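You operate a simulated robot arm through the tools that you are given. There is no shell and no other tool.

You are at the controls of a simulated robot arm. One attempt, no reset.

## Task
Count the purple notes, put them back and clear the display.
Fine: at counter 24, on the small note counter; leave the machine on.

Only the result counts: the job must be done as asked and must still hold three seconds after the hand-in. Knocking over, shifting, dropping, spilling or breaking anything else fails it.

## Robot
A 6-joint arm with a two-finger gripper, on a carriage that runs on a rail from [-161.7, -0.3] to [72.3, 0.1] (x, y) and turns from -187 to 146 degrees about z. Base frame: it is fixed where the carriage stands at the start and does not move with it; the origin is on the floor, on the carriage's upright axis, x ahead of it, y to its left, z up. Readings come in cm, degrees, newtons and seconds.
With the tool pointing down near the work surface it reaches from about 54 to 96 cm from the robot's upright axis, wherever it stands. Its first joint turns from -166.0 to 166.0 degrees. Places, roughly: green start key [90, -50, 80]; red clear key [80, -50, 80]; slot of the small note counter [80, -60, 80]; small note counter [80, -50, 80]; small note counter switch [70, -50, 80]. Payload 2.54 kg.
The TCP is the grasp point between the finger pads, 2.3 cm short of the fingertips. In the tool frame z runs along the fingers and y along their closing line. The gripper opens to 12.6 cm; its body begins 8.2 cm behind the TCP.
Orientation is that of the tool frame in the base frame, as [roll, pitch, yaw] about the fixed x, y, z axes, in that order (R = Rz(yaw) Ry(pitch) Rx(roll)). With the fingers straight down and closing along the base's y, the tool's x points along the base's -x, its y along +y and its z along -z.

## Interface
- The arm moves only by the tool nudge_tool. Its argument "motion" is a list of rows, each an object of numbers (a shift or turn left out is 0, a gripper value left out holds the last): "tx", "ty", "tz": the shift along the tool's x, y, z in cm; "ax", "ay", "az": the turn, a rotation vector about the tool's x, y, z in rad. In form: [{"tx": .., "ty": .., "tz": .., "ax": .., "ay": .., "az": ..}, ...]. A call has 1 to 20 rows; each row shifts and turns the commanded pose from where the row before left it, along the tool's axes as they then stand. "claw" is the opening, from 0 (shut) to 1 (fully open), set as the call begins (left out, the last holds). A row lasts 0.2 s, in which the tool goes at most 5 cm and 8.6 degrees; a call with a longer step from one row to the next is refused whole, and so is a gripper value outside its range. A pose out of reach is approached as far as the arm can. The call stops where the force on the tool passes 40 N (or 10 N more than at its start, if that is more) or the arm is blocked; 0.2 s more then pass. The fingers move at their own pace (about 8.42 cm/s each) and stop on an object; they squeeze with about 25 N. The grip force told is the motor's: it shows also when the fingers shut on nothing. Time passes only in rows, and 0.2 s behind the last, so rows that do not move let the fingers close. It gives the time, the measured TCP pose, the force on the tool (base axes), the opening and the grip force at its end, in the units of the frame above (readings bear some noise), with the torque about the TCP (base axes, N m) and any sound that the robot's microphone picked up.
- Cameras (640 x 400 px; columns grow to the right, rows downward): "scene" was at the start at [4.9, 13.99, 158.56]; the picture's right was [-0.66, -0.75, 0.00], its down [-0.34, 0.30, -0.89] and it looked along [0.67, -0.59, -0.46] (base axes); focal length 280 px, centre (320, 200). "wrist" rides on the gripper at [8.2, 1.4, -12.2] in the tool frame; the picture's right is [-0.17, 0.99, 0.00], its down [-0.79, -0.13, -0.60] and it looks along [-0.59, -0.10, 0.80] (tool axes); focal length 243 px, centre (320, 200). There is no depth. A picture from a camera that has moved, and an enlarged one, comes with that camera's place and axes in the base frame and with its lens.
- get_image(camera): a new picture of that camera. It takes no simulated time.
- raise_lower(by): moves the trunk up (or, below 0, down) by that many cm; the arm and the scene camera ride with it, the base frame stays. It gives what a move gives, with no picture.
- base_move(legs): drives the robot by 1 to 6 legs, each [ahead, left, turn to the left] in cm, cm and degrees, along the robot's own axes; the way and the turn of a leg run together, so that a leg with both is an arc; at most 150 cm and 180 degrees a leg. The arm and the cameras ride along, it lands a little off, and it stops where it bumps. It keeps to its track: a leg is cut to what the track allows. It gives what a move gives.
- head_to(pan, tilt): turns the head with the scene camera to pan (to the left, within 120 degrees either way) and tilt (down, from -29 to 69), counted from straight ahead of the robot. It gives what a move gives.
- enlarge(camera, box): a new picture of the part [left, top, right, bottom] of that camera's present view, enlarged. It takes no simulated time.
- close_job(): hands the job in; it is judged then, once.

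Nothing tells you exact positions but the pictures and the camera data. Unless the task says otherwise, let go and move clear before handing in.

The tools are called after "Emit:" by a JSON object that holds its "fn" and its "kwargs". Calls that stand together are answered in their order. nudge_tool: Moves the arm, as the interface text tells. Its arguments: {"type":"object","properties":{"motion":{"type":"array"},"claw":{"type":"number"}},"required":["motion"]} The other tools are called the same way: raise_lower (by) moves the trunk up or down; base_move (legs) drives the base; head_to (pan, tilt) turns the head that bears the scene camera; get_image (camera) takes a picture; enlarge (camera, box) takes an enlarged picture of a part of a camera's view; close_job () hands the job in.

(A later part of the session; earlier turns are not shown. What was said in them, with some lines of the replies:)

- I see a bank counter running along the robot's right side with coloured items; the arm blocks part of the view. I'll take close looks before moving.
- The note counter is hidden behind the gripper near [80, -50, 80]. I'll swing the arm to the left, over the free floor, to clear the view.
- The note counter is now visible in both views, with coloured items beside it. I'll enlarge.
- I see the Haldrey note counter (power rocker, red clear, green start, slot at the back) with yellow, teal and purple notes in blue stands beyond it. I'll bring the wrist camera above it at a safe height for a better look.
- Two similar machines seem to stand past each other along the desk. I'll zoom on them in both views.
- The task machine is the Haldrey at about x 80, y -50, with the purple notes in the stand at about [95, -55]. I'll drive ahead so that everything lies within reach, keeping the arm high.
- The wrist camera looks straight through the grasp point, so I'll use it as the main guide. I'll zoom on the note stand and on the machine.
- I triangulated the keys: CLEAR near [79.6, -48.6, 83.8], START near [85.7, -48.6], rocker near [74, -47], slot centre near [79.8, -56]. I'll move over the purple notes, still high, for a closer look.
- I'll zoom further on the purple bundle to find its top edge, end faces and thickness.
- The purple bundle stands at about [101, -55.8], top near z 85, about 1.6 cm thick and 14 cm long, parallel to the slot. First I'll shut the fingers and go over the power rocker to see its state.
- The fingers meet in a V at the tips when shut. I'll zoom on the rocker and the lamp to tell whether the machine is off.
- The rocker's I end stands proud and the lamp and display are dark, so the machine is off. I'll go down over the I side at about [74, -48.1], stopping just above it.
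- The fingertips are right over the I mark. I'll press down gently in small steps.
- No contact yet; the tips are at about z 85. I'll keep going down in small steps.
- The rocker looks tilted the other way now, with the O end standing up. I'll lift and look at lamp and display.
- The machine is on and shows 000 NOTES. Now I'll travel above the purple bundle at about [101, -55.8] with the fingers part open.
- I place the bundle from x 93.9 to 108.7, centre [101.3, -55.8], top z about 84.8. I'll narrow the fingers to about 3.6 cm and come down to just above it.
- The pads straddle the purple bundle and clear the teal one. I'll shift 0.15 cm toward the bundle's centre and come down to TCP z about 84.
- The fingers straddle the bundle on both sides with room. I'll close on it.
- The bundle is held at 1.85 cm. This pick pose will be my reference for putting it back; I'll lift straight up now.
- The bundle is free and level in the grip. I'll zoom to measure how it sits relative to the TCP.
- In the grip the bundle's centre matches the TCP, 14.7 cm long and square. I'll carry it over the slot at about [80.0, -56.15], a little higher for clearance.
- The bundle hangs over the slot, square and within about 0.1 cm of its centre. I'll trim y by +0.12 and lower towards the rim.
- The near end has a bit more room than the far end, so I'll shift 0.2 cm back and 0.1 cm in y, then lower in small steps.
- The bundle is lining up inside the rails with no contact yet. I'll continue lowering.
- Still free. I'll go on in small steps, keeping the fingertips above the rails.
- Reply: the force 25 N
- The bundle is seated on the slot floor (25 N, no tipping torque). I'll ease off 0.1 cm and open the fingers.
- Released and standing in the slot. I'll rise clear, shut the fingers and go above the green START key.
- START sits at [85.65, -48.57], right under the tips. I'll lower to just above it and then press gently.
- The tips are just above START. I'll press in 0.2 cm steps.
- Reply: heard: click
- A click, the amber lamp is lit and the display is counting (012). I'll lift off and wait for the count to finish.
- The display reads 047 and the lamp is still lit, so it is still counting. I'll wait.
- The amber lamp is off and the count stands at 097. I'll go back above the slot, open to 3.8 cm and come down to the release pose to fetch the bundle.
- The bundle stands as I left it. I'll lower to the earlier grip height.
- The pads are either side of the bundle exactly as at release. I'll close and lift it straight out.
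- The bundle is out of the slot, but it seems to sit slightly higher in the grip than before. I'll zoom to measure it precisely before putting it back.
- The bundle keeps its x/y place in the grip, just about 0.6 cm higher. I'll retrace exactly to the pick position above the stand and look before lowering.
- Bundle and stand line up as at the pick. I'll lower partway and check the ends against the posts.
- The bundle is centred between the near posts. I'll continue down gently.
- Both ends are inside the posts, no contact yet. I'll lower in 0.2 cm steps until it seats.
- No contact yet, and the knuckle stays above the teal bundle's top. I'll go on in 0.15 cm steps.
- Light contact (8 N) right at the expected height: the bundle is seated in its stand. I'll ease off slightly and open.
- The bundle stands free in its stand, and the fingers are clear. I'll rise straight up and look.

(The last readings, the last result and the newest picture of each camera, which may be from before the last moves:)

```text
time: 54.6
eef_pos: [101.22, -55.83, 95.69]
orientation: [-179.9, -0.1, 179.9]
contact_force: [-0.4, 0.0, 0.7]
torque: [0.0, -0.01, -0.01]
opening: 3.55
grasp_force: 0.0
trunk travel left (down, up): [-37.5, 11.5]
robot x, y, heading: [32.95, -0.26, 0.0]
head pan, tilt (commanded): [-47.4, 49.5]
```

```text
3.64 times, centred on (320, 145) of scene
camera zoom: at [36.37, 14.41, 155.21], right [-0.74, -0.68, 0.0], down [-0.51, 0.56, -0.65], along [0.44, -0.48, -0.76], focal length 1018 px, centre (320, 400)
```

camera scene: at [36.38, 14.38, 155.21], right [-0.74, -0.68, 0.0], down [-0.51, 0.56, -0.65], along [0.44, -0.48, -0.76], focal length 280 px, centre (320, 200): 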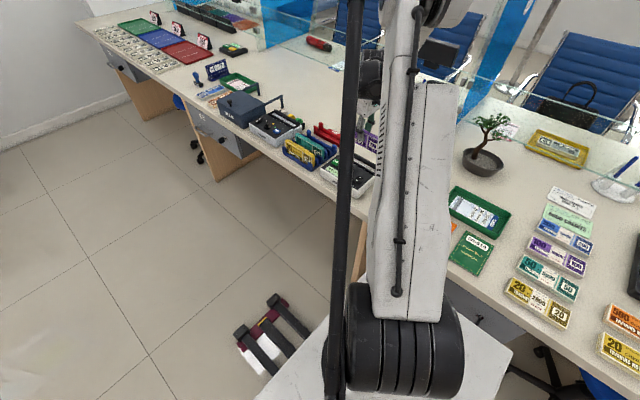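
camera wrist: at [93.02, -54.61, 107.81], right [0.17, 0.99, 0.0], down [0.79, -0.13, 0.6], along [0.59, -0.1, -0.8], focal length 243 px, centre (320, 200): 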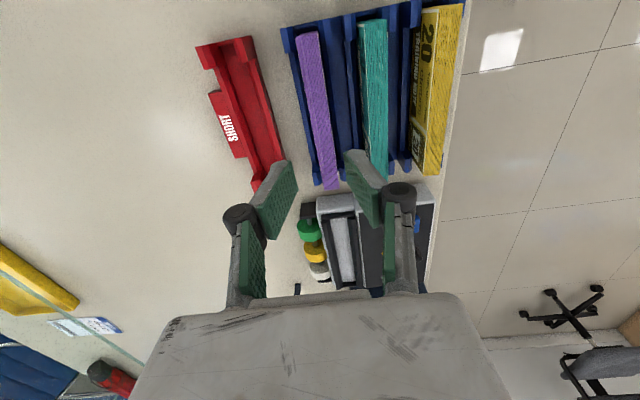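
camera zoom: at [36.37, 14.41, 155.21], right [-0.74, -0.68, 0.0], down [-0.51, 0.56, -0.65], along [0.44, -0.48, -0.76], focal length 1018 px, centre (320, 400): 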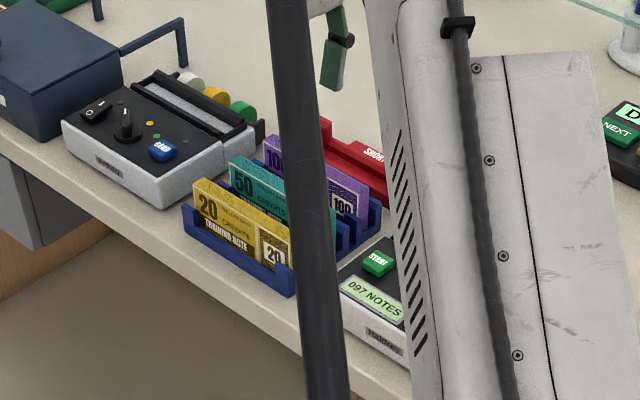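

The purple bundle is back in its stand. Now I'll shut the fingers and move above the red CLEAR key near [79.6, -48.6].

Emit:
{"fn": "nudge_tool", "kwargs": {"motion": [{"tx": 2, "ty": 1}, {"tx": 4, "ty": 1.3}, {"tx": 4, "ty": 1.3}, {"tx": 4, "ty": 1.3}, {"tx": 4, "ty": 1.3}, {"tx": 3.6, "ty": 1.1}, {}, {}], "claw": 0}}

Emit:
{"fn": "get_image", "kwargs": {"camera": "wrist"}}

Emit:
{"fn": "enlarge", "kwargs": {"camera": "wrist", "box": [240, 100, 400, 220]}}

```text
time: 56.4
eef_pos: [79.56, -48.41, 95.52]
orientation: [-179.9, 0.1, 179.9]
contact_force: [0.1, 0.8, -0.8]
torque: [0.03, 0.02, 0.03]
opening: 0.03
grasp_force: 24.8
trunk travel left (down, up): [-37.5, 11.5]
robot x, y, heading: [32.95, 0.16, -0.1]
head pan, tilt (commanded): [-47.4, 49.5]
```

```text
taken
camera wrist: at [71.35, -47.01, 107.66], right [0.17, 0.99, 0.0], down [0.79, -0.13, 0.6], along [0.59, -0.1, -0.8], focal length 243 px, centre (320, 200)
```

wrist: 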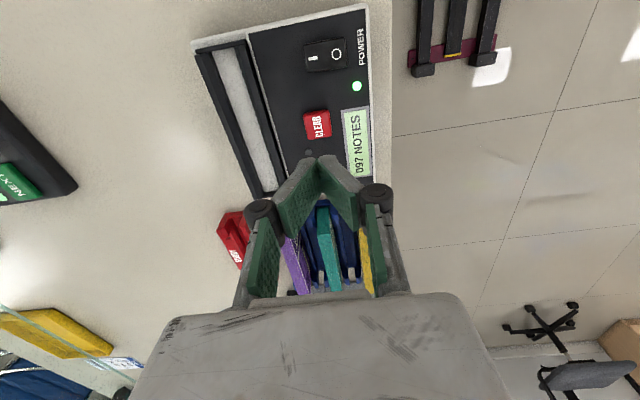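

```text
3.33 times, centred on (320, 160) of wrist
camera zoom: at [71.35, -47.01, 107.66], right [0.17, 0.99, 0.0], down [0.79, -0.13, 0.6], along [0.59, -0.1, -0.8], focal length 809 px, centre (320, 333)
```

zoom: 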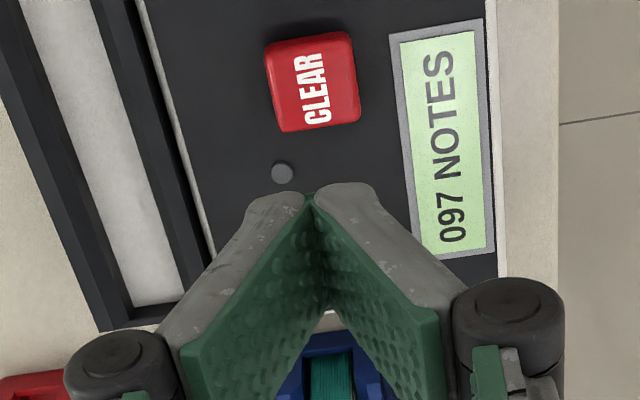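

CLEAR is under the tips at [79.66, -48.6]. I'll lower and press it gently.

Emit:
{"fn": "nudge_tool", "kwargs": {"motion": [{"tz": 2.5}, {"tz": 2.5}, {"tz": 2}, {"tz": 1.2}, {}]}}

Emit:
{"fn": "enlarge", "kwargs": {"camera": "wrist", "box": [240, 80, 400, 220]}}

```text
time: 57.6
eef_pos: [79.68, -48.38, 87.35]
orientation: [-180.0, 0.0, 179.8]
contact_force: [-1.0, -0.1, 0.4]
torque: [0.01, -0.02, 0.01]
opening: 0.0
grasp_force: 24.7
trunk travel left (down, up): [-37.5, 11.5]
robot x, y, heading: [32.68, 0.08, -0.1]
head pan, tilt (commanded): [-47.4, 49.5]
```

```text
2.86 times, centred on (320, 150) of wrist
camera zoom: at [71.37, -47.02, 99.46], right [0.17, 0.99, 0.0], down [0.79, -0.14, 0.6], along [0.59, -0.1, -0.8], focal length 693 px, centre (320, 343)
```

zoom: 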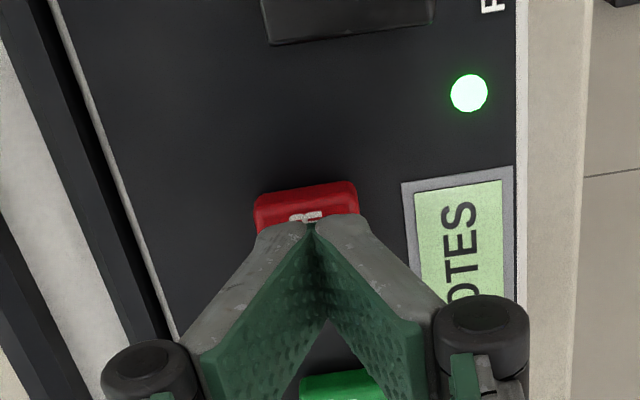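

The tips are on the CLEAR key, just above it. I'll press in small steps.

Emit:
{"fn": "nudge_tool", "kwargs": {"motion": [{"tz": 0.3}, {"tz": 0.3}, {"tz": 0.2}, {"tz": 0.2}, {"tz": 0.2}, {"tz": 0.2}, {"tz": 0.15}]}}

Emit:
{"fn": "enlarge", "kwargs": {"camera": "wrist", "box": [240, 80, 400, 220]}}

```text
time: 59.2
eef_pos: [79.71, -48.44, 85.91]
orientation: [-179.9, 0.0, 179.9]
contact_force: [1.9, -0.3, 4.2]
torque: [-0.02, -0.03, -0.01]
opening: 0.61
grasp_force: 28.3
trunk travel left (down, up): [-37.5, 11.5]
robot x, y, heading: [33.09, 0.01, -0.1]
head pan, tilt (commanded): [-47.4, 49.5]
heard: click
```

```text
2.86 times, centred on (320, 150) of wrist
camera zoom: at [71.4, -47.17, 97.99], right [0.17, 0.99, 0.0], down [0.79, -0.13, 0.6], along [0.59, -0.1, -0.8], focal length 693 px, centre (320, 343)
```

zoom: 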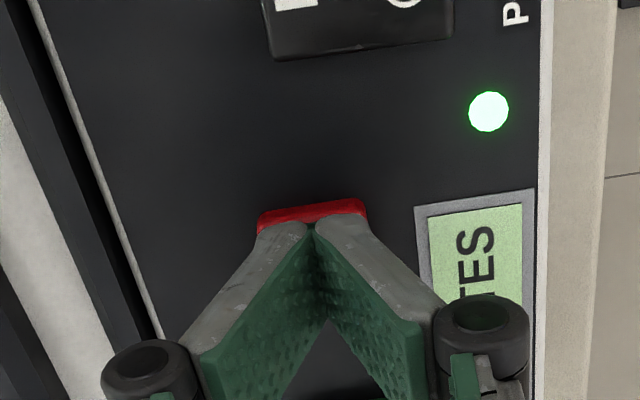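

A click came from CLEAR. I'll lift off, move back clear of the machine and read the display.

Emit:
{"fn": "nudge_tool", "kwargs": {"motion": [{"tz": -0.5}, {"tz": -1.5}, {"tz": -2.5}, {"tz": -3}, {"tz": -3}, {"tz": -3, "tx": 1}, {"tx": 3}, {"tx": 3}, {}]}}

Emit:
{"fn": "get_image", "kwargs": {"camera": "wrist"}}

Emit:
{"fn": "enlarge", "kwargs": {"camera": "wrist", "box": [200, 60, 400, 220]}}

Emit:
{"fn": "enlarge", "kwargs": {"camera": "scene", "box": [240, 90, 400, 210]}}

```text
time: 61.2
eef_pos: [72.59, -48.55, 99.36]
orientation: [180.0, 0.0, 180.0]
contact_force: [0.1, 0.0, -0.7]
torque: [0.01, 0.02, 0.01]
opening: 0.0
grasp_force: 28.8
trunk travel left (down, up): [-37.5, 11.5]
robot x, y, heading: [33.25, 0.01, -0.3]
head pan, tilt (commanded): [-47.4, 49.5]
```

```text
taken
camera wrist: at [64.42, -47.28, 111.45], right [0.17, 0.99, 0.0], down [0.79, -0.13, 0.6], along [0.59, -0.1, -0.8], focal length 243 px, centre (320, 200)
```

wrist: 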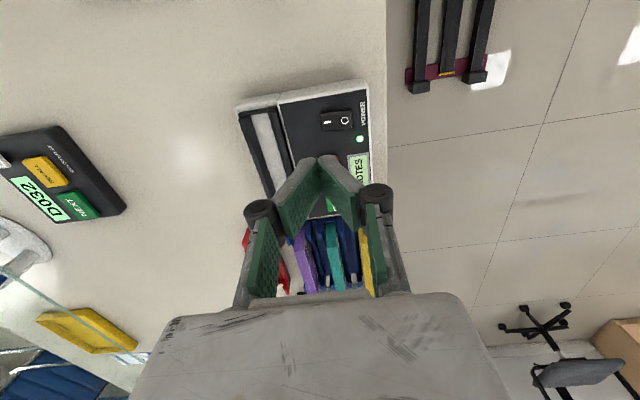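

```text
2.50 times, centred on (300, 140) of wrist
camera zoom: at [64.42, -47.28, 111.45], right [0.17, 0.99, 0.0], down [0.79, -0.13, 0.6], along [0.59, -0.1, -0.8], focal length 606 px, centre (370, 350)
```

zoom: 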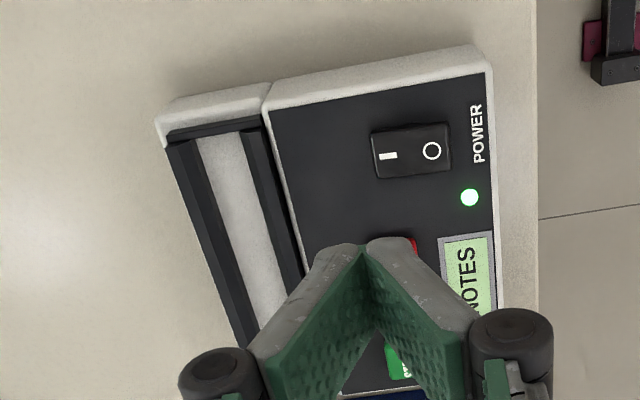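

```text
3.33 times, centred on (320, 150) of scene
camera zoom: at [36.35, 14.39, 155.21], right [-0.74, -0.68, 0.0], down [-0.51, 0.56, -0.65], along [0.44, -0.48, -0.76], focal length 933 px, centre (320, 367)
```

zoom: 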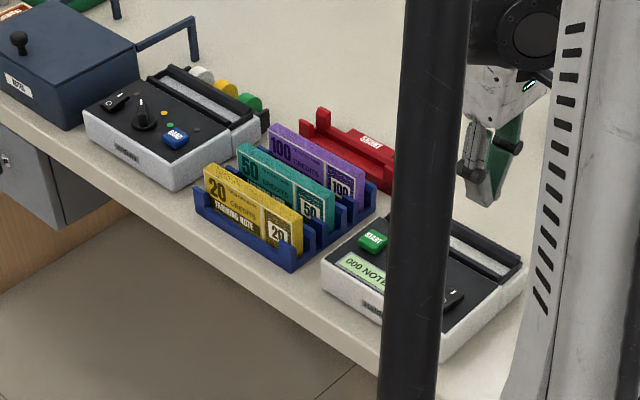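

The display reads 000 NOTES, the green power lamp is lit and the purple bundle stands in its place. I'll move the arm clear of the desk items and check once more.

Emit:
{"fn": "nudge_tool", "kwargs": {"motion": [{"tz": -2, "ty": 2}, {"tz": -3, "ty": 3}, {"tz": -2, "ty": 4}, {"ty": 4}, {"ty": 4}, {}, {}]}}

Emit:
{"fn": "get_image", "kwargs": {"camera": "wrist"}}

Emit:
{"fn": "enlarge", "kwargs": {"camera": "wrist", "box": [120, 120, 320, 300]}}

Emit:
{"fn": "enlarge", "kwargs": {"camera": "scene", "box": [240, 90, 400, 210]}}

```text
time: 62.8
eef_pos: [72.88, -31.44, 106.16]
orientation: [180.0, 0.0, 179.8]
contact_force: [0.3, 0.4, -0.2]
torque: [0.02, -0.03, -0.02]
opening: 0.0
grasp_force: 28.1
trunk travel left (down, up): [-37.5, 11.5]
robot x, y, heading: [33.03, 0.26, -0.1]
head pan, tilt (commanded): [-47.4, 49.5]
```

```text
taken
camera wrist: at [64.53, -30.16, 118.3], right [0.17, 0.99, 0.0], down [0.79, -0.14, 0.6], along [0.59, -0.1, -0.8], focal length 243 px, centre (320, 200)
```

wrist: 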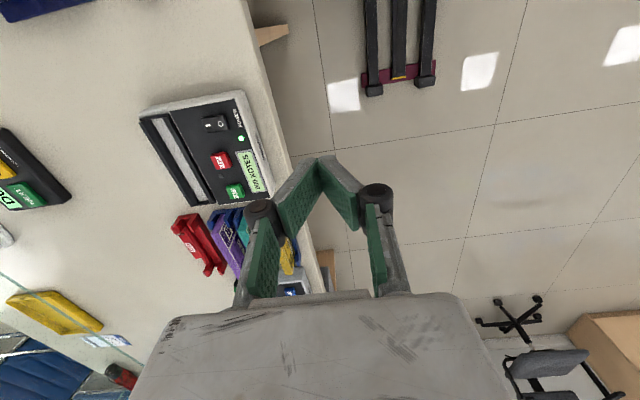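

```text
2.22 times, centred on (220, 210) of wrist
camera zoom: at [64.53, -30.16, 118.3], right [0.17, 0.99, 0.0], down [0.79, -0.14, 0.6], along [0.59, -0.1, -0.8], focal length 539 px, centre (542, 178)
```

zoom: 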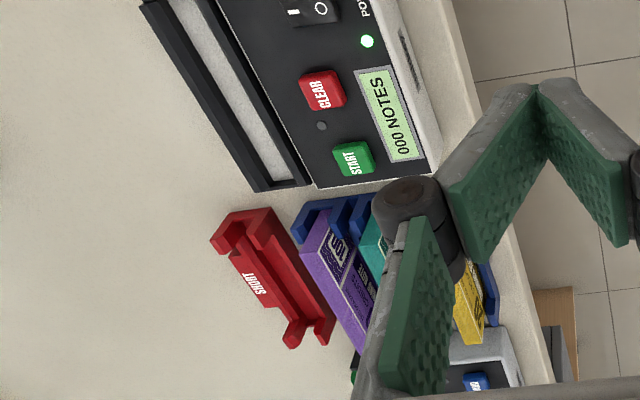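

```text
3.33 times, centred on (320, 150) of scene
camera zoom: at [36.39, 14.34, 155.22], right [-0.74, -0.68, 0.0], down [-0.51, 0.56, -0.65], along [0.44, -0.48, -0.76], focal length 933 px, centre (320, 367)
```

zoom: 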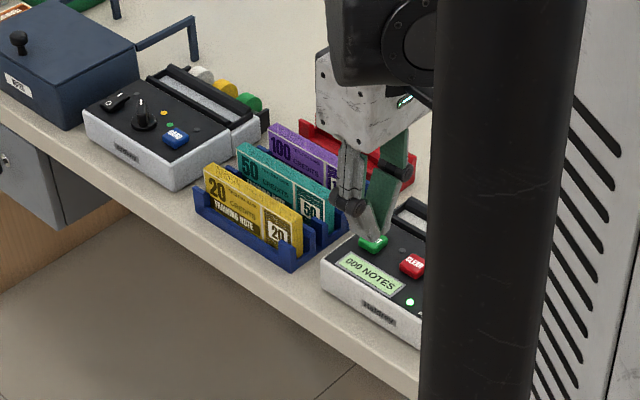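

The purple notes were counted (097) and are back in their stand, the display shows 000 NOTES and the power lamp is lit. The arm is clear, so I'm handing in.

Emit:
{"fn": "close_job", "kwargs": {}}

```text
The job is handed in.
```

I counted the purple notes on the small note counter at counter 24, and the display came to **097**. The notes are back in their place in the blue stand.

I then pressed CLEAR and the display went back to 000 NOTES. The machine was off when I started, so I switched it on first, and I left it on with the power lamp lit.

The purple notes are marked 100, and next to the stand is a red one labelled SHORT. You asked for the notes to go back, so I left that one alone.

Nothing else was moved or knocked. The arm is clear of the desk and the job is handed in.
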